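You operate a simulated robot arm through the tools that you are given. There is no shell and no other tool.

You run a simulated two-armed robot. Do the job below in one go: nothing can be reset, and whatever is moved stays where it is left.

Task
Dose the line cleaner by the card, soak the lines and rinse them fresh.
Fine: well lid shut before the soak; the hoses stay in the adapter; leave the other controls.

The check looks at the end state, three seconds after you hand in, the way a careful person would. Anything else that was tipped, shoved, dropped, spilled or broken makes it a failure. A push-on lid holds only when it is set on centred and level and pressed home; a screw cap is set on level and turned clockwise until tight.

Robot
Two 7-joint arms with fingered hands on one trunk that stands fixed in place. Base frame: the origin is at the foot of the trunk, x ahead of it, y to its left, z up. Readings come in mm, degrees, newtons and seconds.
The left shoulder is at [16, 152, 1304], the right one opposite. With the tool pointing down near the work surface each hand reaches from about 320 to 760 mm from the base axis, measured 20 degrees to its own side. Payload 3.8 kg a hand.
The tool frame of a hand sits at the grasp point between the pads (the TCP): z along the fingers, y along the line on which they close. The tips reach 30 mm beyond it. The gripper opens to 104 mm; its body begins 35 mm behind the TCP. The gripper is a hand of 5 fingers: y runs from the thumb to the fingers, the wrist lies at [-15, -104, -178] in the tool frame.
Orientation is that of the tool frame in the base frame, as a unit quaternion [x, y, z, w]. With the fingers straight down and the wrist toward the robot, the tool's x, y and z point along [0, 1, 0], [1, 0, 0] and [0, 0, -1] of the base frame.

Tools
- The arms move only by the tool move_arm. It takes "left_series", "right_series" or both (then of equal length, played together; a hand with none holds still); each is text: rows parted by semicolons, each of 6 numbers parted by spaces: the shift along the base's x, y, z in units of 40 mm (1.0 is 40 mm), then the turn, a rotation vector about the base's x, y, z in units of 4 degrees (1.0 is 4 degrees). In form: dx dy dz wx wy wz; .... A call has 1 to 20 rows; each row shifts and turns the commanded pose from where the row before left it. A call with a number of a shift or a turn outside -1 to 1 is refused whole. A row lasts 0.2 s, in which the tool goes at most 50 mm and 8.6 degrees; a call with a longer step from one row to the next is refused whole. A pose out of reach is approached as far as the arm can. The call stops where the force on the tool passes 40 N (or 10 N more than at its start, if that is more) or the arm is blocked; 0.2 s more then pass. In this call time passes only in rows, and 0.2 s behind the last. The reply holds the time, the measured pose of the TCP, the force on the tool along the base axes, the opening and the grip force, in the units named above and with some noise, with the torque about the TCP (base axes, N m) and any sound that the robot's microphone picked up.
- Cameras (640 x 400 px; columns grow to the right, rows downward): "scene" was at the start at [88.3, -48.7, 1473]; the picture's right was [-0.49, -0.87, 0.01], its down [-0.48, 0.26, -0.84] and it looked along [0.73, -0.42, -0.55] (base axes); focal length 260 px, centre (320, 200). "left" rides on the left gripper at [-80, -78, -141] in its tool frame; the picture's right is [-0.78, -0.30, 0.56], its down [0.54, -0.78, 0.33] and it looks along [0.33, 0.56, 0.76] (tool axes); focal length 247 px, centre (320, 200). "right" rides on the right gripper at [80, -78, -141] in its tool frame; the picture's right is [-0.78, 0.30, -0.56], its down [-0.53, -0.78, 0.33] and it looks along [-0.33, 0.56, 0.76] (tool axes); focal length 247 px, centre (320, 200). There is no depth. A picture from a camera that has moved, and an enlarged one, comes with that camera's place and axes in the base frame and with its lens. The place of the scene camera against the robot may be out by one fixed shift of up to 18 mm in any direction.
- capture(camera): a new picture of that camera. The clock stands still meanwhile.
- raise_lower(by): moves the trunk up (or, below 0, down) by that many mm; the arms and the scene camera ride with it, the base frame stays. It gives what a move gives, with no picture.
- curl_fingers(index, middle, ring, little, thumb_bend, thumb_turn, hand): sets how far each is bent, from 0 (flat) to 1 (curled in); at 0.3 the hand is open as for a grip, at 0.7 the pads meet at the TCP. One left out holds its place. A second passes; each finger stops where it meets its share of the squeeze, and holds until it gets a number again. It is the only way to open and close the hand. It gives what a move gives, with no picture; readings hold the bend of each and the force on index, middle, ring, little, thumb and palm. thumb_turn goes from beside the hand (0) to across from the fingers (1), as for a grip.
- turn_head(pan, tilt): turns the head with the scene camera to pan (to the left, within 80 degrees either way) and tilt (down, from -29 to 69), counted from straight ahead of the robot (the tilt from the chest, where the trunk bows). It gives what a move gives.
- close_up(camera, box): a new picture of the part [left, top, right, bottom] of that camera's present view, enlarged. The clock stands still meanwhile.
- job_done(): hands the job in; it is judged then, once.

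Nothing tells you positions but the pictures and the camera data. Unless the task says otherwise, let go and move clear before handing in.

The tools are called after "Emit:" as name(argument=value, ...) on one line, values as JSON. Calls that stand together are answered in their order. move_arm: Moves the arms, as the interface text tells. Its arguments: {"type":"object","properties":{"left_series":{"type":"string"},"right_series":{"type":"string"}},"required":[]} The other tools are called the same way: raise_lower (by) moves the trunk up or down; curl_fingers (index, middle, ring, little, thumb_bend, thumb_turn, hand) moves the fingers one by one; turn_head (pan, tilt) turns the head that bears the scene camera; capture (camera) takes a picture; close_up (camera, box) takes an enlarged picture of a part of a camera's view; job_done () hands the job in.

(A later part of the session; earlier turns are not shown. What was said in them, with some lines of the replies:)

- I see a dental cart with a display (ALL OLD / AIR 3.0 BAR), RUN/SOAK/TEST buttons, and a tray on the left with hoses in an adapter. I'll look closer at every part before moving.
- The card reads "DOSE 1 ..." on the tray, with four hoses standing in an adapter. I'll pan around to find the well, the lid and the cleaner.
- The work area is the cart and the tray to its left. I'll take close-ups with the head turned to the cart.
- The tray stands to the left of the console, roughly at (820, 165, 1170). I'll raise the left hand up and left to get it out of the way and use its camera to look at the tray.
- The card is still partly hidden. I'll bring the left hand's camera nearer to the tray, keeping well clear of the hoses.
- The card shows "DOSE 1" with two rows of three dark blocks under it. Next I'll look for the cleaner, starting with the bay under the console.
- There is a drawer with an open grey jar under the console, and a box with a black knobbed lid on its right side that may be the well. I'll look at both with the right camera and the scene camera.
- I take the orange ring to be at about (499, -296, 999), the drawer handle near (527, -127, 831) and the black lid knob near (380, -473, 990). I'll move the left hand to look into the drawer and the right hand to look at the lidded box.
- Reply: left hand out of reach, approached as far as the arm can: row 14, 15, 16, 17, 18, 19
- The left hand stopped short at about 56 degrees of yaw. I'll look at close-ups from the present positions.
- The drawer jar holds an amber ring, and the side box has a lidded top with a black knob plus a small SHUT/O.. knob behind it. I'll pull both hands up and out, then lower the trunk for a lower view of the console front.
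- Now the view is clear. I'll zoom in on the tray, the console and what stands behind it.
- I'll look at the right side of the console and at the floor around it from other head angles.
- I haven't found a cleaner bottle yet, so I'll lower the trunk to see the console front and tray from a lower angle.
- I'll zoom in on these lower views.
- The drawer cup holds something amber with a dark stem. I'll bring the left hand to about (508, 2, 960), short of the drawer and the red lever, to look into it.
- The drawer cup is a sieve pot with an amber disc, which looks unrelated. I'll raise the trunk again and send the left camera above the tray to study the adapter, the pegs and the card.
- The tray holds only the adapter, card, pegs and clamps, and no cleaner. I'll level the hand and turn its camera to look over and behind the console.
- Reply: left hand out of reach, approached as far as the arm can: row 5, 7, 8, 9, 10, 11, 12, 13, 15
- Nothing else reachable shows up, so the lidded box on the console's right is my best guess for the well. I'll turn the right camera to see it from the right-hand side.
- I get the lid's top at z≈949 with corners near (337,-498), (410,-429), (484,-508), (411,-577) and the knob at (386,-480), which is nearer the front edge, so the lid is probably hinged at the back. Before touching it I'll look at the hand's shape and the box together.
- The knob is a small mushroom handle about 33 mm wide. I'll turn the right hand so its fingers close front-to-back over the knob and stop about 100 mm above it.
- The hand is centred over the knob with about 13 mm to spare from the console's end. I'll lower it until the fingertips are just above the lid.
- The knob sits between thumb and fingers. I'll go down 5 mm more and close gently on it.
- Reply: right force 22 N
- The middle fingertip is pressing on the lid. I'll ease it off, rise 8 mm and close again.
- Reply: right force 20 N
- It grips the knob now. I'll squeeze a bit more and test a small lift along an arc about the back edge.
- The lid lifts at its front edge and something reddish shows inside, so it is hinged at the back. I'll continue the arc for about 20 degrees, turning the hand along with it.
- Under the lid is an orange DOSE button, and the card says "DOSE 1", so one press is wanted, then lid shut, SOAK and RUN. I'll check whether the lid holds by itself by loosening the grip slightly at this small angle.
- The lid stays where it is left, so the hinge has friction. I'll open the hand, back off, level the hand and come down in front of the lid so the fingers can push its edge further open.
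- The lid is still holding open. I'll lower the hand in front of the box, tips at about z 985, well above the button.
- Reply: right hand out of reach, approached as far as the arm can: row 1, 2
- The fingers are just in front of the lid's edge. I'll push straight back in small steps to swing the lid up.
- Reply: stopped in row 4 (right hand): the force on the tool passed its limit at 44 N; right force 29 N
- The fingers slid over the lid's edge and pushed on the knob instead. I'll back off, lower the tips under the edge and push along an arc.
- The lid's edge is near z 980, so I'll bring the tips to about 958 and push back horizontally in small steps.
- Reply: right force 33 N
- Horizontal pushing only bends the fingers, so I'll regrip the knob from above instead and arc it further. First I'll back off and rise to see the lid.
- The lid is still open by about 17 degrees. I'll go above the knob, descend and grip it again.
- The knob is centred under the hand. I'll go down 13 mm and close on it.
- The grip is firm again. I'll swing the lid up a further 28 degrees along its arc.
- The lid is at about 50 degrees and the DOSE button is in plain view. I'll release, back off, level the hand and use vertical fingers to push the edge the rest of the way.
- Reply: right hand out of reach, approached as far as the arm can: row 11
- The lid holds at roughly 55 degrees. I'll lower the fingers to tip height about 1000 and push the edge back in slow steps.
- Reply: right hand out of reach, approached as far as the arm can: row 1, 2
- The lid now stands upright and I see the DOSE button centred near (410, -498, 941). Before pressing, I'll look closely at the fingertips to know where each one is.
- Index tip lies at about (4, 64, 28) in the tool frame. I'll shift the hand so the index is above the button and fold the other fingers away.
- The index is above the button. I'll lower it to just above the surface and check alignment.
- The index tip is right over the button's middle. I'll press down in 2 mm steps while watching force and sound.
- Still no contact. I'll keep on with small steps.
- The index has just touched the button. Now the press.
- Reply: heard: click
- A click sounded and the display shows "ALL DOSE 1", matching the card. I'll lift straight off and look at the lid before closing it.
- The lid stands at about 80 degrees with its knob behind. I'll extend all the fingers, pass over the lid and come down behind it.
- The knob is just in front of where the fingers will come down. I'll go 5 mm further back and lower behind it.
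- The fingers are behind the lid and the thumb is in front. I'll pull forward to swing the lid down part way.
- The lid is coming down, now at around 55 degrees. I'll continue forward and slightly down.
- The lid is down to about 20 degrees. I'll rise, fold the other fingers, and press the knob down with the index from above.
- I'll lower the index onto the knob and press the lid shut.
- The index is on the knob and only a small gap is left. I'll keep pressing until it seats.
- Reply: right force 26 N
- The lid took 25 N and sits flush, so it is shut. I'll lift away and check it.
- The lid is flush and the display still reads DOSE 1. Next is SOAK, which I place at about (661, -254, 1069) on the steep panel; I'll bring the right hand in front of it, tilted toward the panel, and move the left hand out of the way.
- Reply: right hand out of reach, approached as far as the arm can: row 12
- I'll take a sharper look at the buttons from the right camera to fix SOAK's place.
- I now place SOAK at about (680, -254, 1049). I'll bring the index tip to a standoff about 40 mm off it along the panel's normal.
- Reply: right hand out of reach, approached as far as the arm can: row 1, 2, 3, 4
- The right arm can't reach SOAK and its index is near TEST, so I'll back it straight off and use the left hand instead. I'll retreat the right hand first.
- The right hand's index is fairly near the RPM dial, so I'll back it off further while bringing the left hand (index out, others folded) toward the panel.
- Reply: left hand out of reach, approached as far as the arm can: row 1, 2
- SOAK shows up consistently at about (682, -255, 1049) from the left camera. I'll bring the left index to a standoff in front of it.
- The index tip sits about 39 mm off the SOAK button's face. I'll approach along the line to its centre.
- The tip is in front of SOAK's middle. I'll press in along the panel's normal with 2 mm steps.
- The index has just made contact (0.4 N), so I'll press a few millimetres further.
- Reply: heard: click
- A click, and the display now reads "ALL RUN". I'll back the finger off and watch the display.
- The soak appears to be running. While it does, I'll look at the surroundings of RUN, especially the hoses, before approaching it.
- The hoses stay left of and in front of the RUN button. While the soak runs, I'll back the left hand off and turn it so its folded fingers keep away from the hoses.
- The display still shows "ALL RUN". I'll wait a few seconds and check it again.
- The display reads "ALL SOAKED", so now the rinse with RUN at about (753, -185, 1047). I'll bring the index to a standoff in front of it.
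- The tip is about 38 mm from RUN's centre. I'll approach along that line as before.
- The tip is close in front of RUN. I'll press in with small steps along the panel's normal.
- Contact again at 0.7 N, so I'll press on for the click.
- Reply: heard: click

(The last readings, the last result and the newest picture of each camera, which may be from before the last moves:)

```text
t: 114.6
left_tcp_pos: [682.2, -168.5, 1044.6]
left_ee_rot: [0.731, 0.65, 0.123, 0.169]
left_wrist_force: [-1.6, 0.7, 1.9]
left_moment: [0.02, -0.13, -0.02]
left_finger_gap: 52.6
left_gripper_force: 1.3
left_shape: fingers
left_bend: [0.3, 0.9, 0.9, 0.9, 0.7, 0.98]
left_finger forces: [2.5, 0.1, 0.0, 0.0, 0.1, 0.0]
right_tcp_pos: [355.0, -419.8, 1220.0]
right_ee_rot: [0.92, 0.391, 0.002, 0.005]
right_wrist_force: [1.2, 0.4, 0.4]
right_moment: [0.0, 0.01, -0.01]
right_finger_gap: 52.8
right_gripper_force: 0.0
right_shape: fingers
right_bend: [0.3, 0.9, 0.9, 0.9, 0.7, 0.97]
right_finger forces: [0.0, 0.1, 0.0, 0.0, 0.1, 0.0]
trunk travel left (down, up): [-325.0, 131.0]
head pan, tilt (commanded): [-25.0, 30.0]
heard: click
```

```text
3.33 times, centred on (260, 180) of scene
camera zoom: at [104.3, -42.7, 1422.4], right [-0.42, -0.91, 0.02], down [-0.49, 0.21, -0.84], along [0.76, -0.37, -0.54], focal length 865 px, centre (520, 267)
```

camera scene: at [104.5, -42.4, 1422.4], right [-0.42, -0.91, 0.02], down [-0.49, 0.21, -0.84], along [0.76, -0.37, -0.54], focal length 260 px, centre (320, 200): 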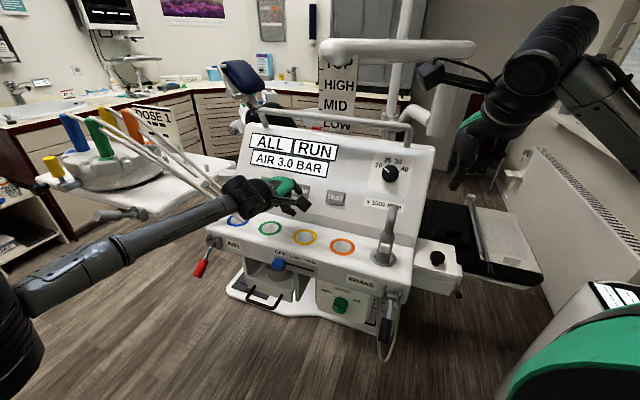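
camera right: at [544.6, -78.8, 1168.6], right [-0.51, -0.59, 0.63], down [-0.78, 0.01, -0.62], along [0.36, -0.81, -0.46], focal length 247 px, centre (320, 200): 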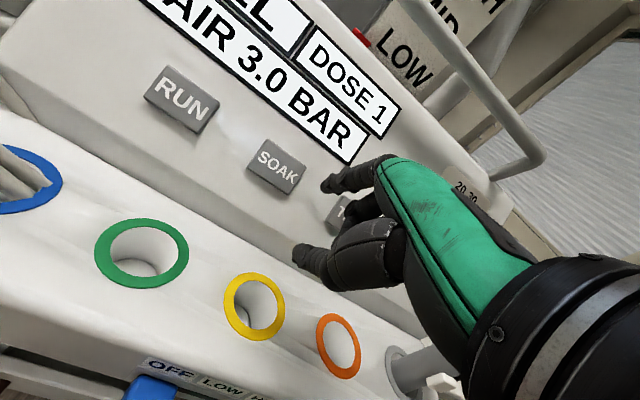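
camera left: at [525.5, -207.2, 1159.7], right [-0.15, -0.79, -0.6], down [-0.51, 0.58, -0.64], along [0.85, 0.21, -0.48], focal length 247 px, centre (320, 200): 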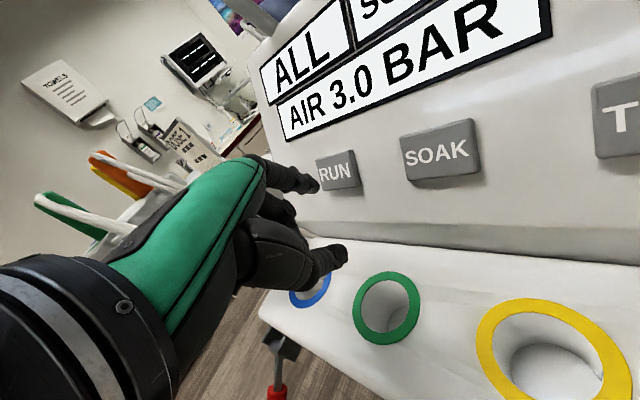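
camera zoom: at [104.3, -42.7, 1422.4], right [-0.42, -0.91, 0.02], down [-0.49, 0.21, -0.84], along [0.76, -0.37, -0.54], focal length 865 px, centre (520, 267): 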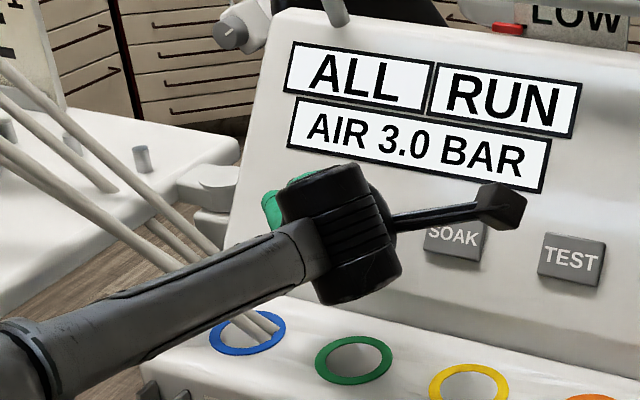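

A click and "ALL RUN" again. I'll back off the way I came and wait for the rinse to finish.

Emit:
move_arm(left_series="-.15 .15 .1 0 0 0; -.3 .29 .2 0 0 0; -.3 .29 .2 0 0 0; -.5 .1 .5 0 0 0; -.7 .1 .5 0 0 0; -.7 .2 .5 0 0 0; -.7 .2 .5 0 0 0")

Emit:
close_up(camera="scene", box=[180, 120, 340, 240])

```text
t: 116.2
left_tcp_pos: [548.3, -112.7, 1144.1]
left_ee_rot: [0.731, 0.649, 0.122, 0.169]
left_wrist_force: [-0.2, -0.6, 0.2]
left_moment: [0.03, -0.02, 0.02]
left_finger_gap: 52.9
left_gripper_force: 0.0
left_shape: fingers
left_bend: [0.3, 0.9, 0.9, 0.9, 0.7, 0.98]
left_finger forces: [0.1, 0.1, 0.1, 0.1, 0.0, 0.0]
right_tcp_pos: [355.0, -419.2, 1220.3]
right_ee_rot: [0.92, 0.391, 0.002, 0.003]
right_wrist_force: [-0.6, 0.5, -0.4]
right_moment: [0.01, -0.01, 0.02]
right_finger_gap: 52.9
right_gripper_force: 0.1
right_shape: fingers
right_bend: [0.3, 0.9, 0.9, 0.9, 0.7, 0.97]
right_finger forces: [0.0, 0.1, 0.0, 0.1, 0.1, 0.0]
trunk travel left (down, up): [-325.0, 131.0]
head pan, tilt (commanded): [-25.0, 30.0]
```

```text
3.33 times, centred on (260, 180) of scene
camera zoom: at [104.1, -42.2, 1422.5], right [-0.42, -0.91, 0.02], down [-0.49, 0.21, -0.84], along [0.76, -0.37, -0.54], focal length 865 px, centre (520, 267)
```

zoom: 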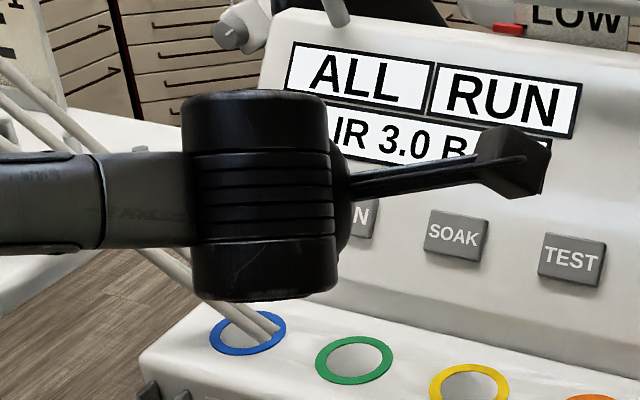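

I'll use the wait to bring the left hand further back and up, clear of everything.

Emit:
move_arm(left_series="-.2 .3 .3 0 0 0; -.2 .3 .3 0 0 0; -.2 .3 .3 0 0 0; -.2 .3 .3 0 0 0; -.2 .3 .3 0 0 0; -.2 .3 .3 0 0 0; -.2 .3 .3 0 0 0; -.2 .3 .3 0 0 0; -.2 .3 .3 0 0 0; -.2 .3 .3 0 0 0; -.2 .3 .3 0 0 0; -.2 .3 .3 0 0 0; 0 0 0 0 0 0; 0 0 0 0 0 0; 0 0 0 0 0 0; 0 0 0 0 0 0; 0 0 0 0 0 0; 0 0 0 0 0 0; 0 0 0 0 0 0; 0 0 0 0 0 0")

Emit:
capture(camera="scene")

Emit:
close_up(camera="scene", box=[220, 120, 360, 220])

```text
t: 120.4
left_tcp_pos: [453.8, 30.1, 1287.4]
left_ee_rot: [0.731, 0.65, 0.122, 0.168]
left_wrist_force: [-0.2, -0.1, 0.1]
left_moment: [-0.02, 0.0, -0.02]
left_finger_gap: 52.8
left_gripper_force: 0.0
left_shape: fingers
left_bend: [0.3, 0.9, 0.9, 0.9, 0.7, 0.98]
left_finger forces: [0.0, 0.0, 0.0, 0.1, 0.0, 0.1]
right_tcp_pos: [356.7, -420.1, 1222.4]
right_ee_rot: [0.92, 0.391, 0.001, 0.004]
right_wrist_force: [0.1, -0.8, -0.3]
right_moment: [-0.02, 0.01, -0.01]
right_finger_gap: 53.0
right_gripper_force: 0.0
right_shape: fingers
right_bend: [0.3, 0.9, 0.9, 0.9, 0.7, 0.97]
right_finger forces: [0.1, 0.0, 0.0, 0.1, 0.0, 0.1]
trunk travel left (down, up): [-325.0, 131.0]
head pan, tilt (commanded): [-25.0, 30.0]
```

```text
taken
camera scene: at [105.1, -42.7, 1422.4], right [-0.42, -0.91, 0.02], down [-0.49, 0.21, -0.84], along [0.76, -0.37, -0.54], focal length 260 px, centre (320, 200)
```

scene: 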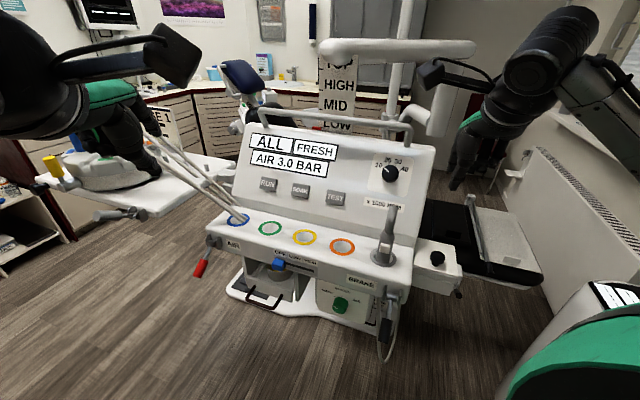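

```text
4.00 times, centred on (290, 170) of scene
camera zoom: at [105.1, -42.7, 1422.4], right [-0.42, -0.91, 0.02], down [-0.49, 0.21, -0.84], along [0.76, -0.37, -0.54], focal length 1038 px, centre (440, 320)
```

zoom: 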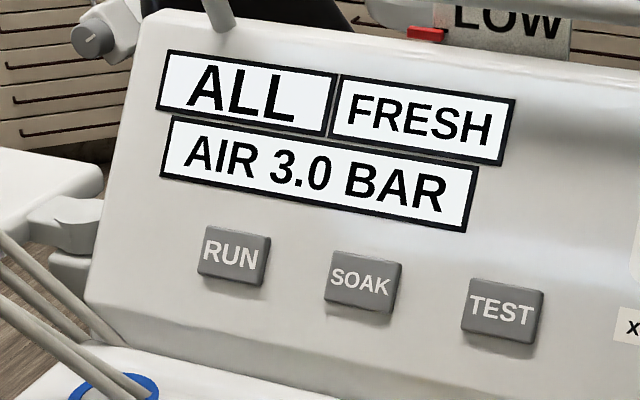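

The display reads "ALL FRESH". I'll verify that the lid, hoses and all other controls are as they were before handing in.

Emit:
close_up(camera="scene", box=[340, 140, 480, 300])

Emit:
close_up(camera="scene", box=[180, 200, 400, 340])

Emit:
close_up(camera="left", box=[0, 0, 640, 400])

```text
2.50 times, centred on (410, 220) of scene
camera zoom: at [105.1, -42.7, 1422.4], right [-0.42, -0.91, 0.02], down [-0.49, 0.21, -0.84], along [0.76, -0.37, -0.54], focal length 649 px, centre (95, 150)
```

zoom: 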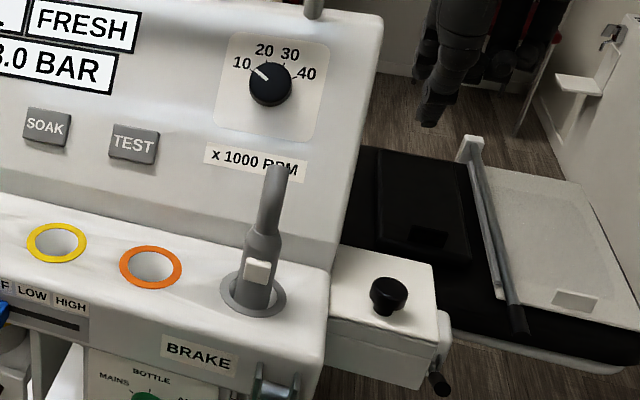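

```text
2.86 times, centred on (290, 270) of scene
camera zoom: at [105.1, -42.7, 1422.4], right [-0.42, -0.91, 0.02], down [-0.49, 0.21, -0.84], along [0.76, -0.37, -0.54], focal length 741 px, centre (406, 0)
```

zoom: 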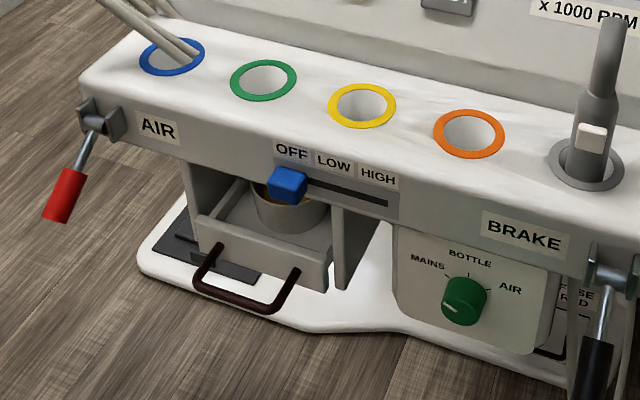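

```text
1.00 times, centred on (320, 200) of left (not enlarged: the box is as wide or as high as the picture)
camera zoom: at [317.6, -29.2, 1386.9], right [-0.14, -0.79, -0.6], down [-0.51, 0.58, -0.64], along [0.85, 0.21, -0.48], focal length 247 px, centre (320, 200)
```

zoom: 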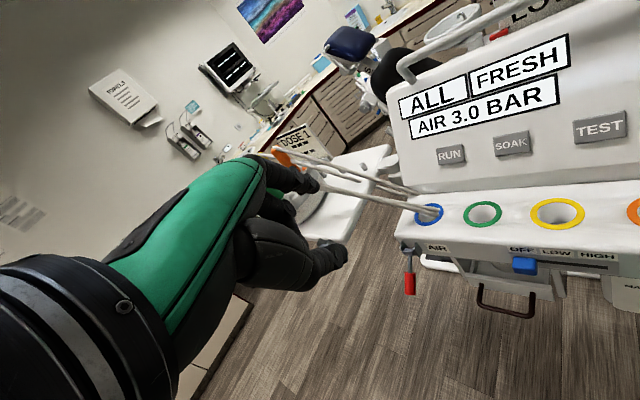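

All controls are unchanged and the lid is shut. One last check on the hoses in the adapter.

Emit:
move_arm(left_series="-.5 .6 .2 0 0 0; -.5 .6 .2 0 0 0; -.3 .6 .2 0 0 0")

Emit:
turn_head(pan=0, tilt=28)

Emit:
capture(camera="scene")

Emit:
capture(camera="left")

```text
t: 121.2
left_tcp_pos: [400.7, 100.7, 1310.0]
left_ee_rot: [0.731, 0.65, 0.122, 0.169]
left_wrist_force: [0.5, 0.1, 0.1]
left_moment: [0.01, -0.03, 0.03]
left_finger_gap: 52.7
left_gripper_force: 0.0
left_shape: fingers
left_bend: [0.3, 0.9, 0.9, 0.9, 0.7, 0.98]
left_finger forces: [0.0, 0.0, 0.0, 0.0, 0.1, 0.0]
right_tcp_pos: [356.1, -418.9, 1221.7]
right_ee_rot: [0.92, 0.391, 0.001, 0.005]
right_wrist_force: [0.4, 0.1, -0.6]
right_moment: [-0.01, 0.01, 0.01]
right_finger_gap: 52.8
right_gripper_force: 0.1
right_shape: fingers
right_bend: [0.3, 0.9, 0.9, 0.9, 0.7, 0.97]
right_finger forces: [0.1, 0.0, 0.0, 0.0, 0.0, 0.0]
trunk travel left (down, up): [-325.0, 131.0]
head pan, tilt (commanded): [-25.0, 30.0]
```

```text
t: 122.1
left_tcp_pos: [401.7, 101.0, 1309.5]
left_ee_rot: [0.731, 0.65, 0.123, 0.169]
left_wrist_force: [0.0, -0.6, 0.1]
left_moment: [0.0, 0.01, 0.0]
left_finger_gap: 52.9
left_gripper_force: 0.1
left_shape: fingers
left_bend: [0.3, 0.9, 0.9, 0.9, 0.7, 0.98]
left_finger forces: [0.0, 0.0, 0.0, 0.0, 0.0, 0.1]
right_tcp_pos: [356.2, -419.0, 1220.2]
right_ee_rot: [0.92, 0.391, 0.001, 0.003]
right_wrist_force: [0.7, 0.4, 0.4]
right_moment: [0.0, -0.04, 0.02]
right_finger_gap: 52.8
right_gripper_force: 0.0
right_shape: fingers
right_bend: [0.3, 0.9, 0.9, 0.9, 0.7, 0.97]
right_finger forces: [0.1, 0.1, 0.0, 0.1, 0.0, 0.0]
trunk travel left (down, up): [-325.0, 131.0]
head pan, tilt (commanded): [0.0, 28.0]
```

```text
taken
camera scene: at [114.5, -4.6, 1425.1], right [0.0, -1.0, 0.0], down [-0.51, 0.0, -0.86], along [0.86, 0.0, -0.51], focal length 260 px, centre (320, 200)
```

scene: 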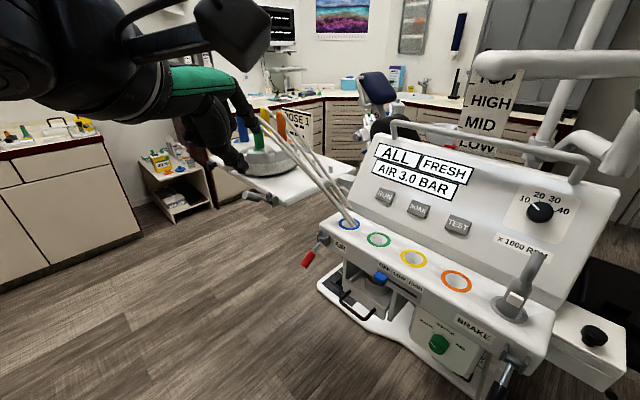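

```text
taken
camera left: at [265.4, 42.0, 1410.0], right [-0.14, -0.79, -0.6], down [-0.51, 0.58, -0.64], along [0.85, 0.21, -0.48], focal length 247 px, centre (320, 200)
```

left: 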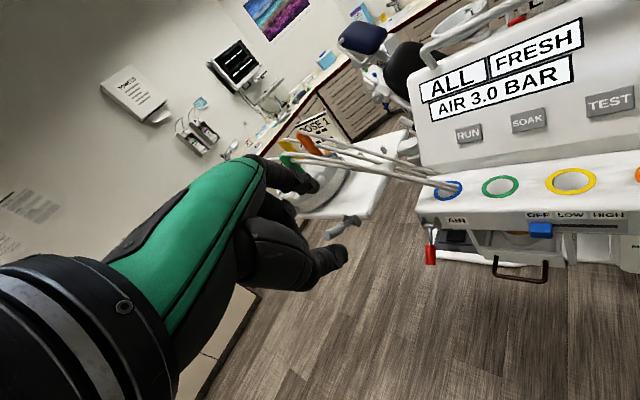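

The display reads "ALL FRESH", the hoses stand in the adapter and the well lid is shut. The other controls are unchanged and both hands are clear, so I'm handing in.

Emit:
job_done()

```text
The job is handed in.
```

I dosed the line cleaner once, as the card says ("DOSE 1"), soaked the lines and rinsed them. The display now reads "ALL FRESH", and the job is handed in.

- **Dose:** The DOSE button sits under the hinged lid of the box on the console's right side. I opened the lid and pressed DOSE once. It clicked and the display showed "DOSE 1".
- **Lid:** I pressed the lid shut before the soak. It still looked flush at the last check.
- **Soak and rinse:** I pressed SOAK and waited for "ALL SOAKED". Then I pressed RUN and waited for "ALL FRESH".
- **Everything else:** At the last look the hoses were still in the adapter, though the left hand hid part of it. The speed dial, slider, selector and levers looked unchanged. Both hands were clear when I handed in.

While opening the lid, two pushes pressed harder on it than intended, and one stopped at the 44 N force limit. I saw no damage afterwards.
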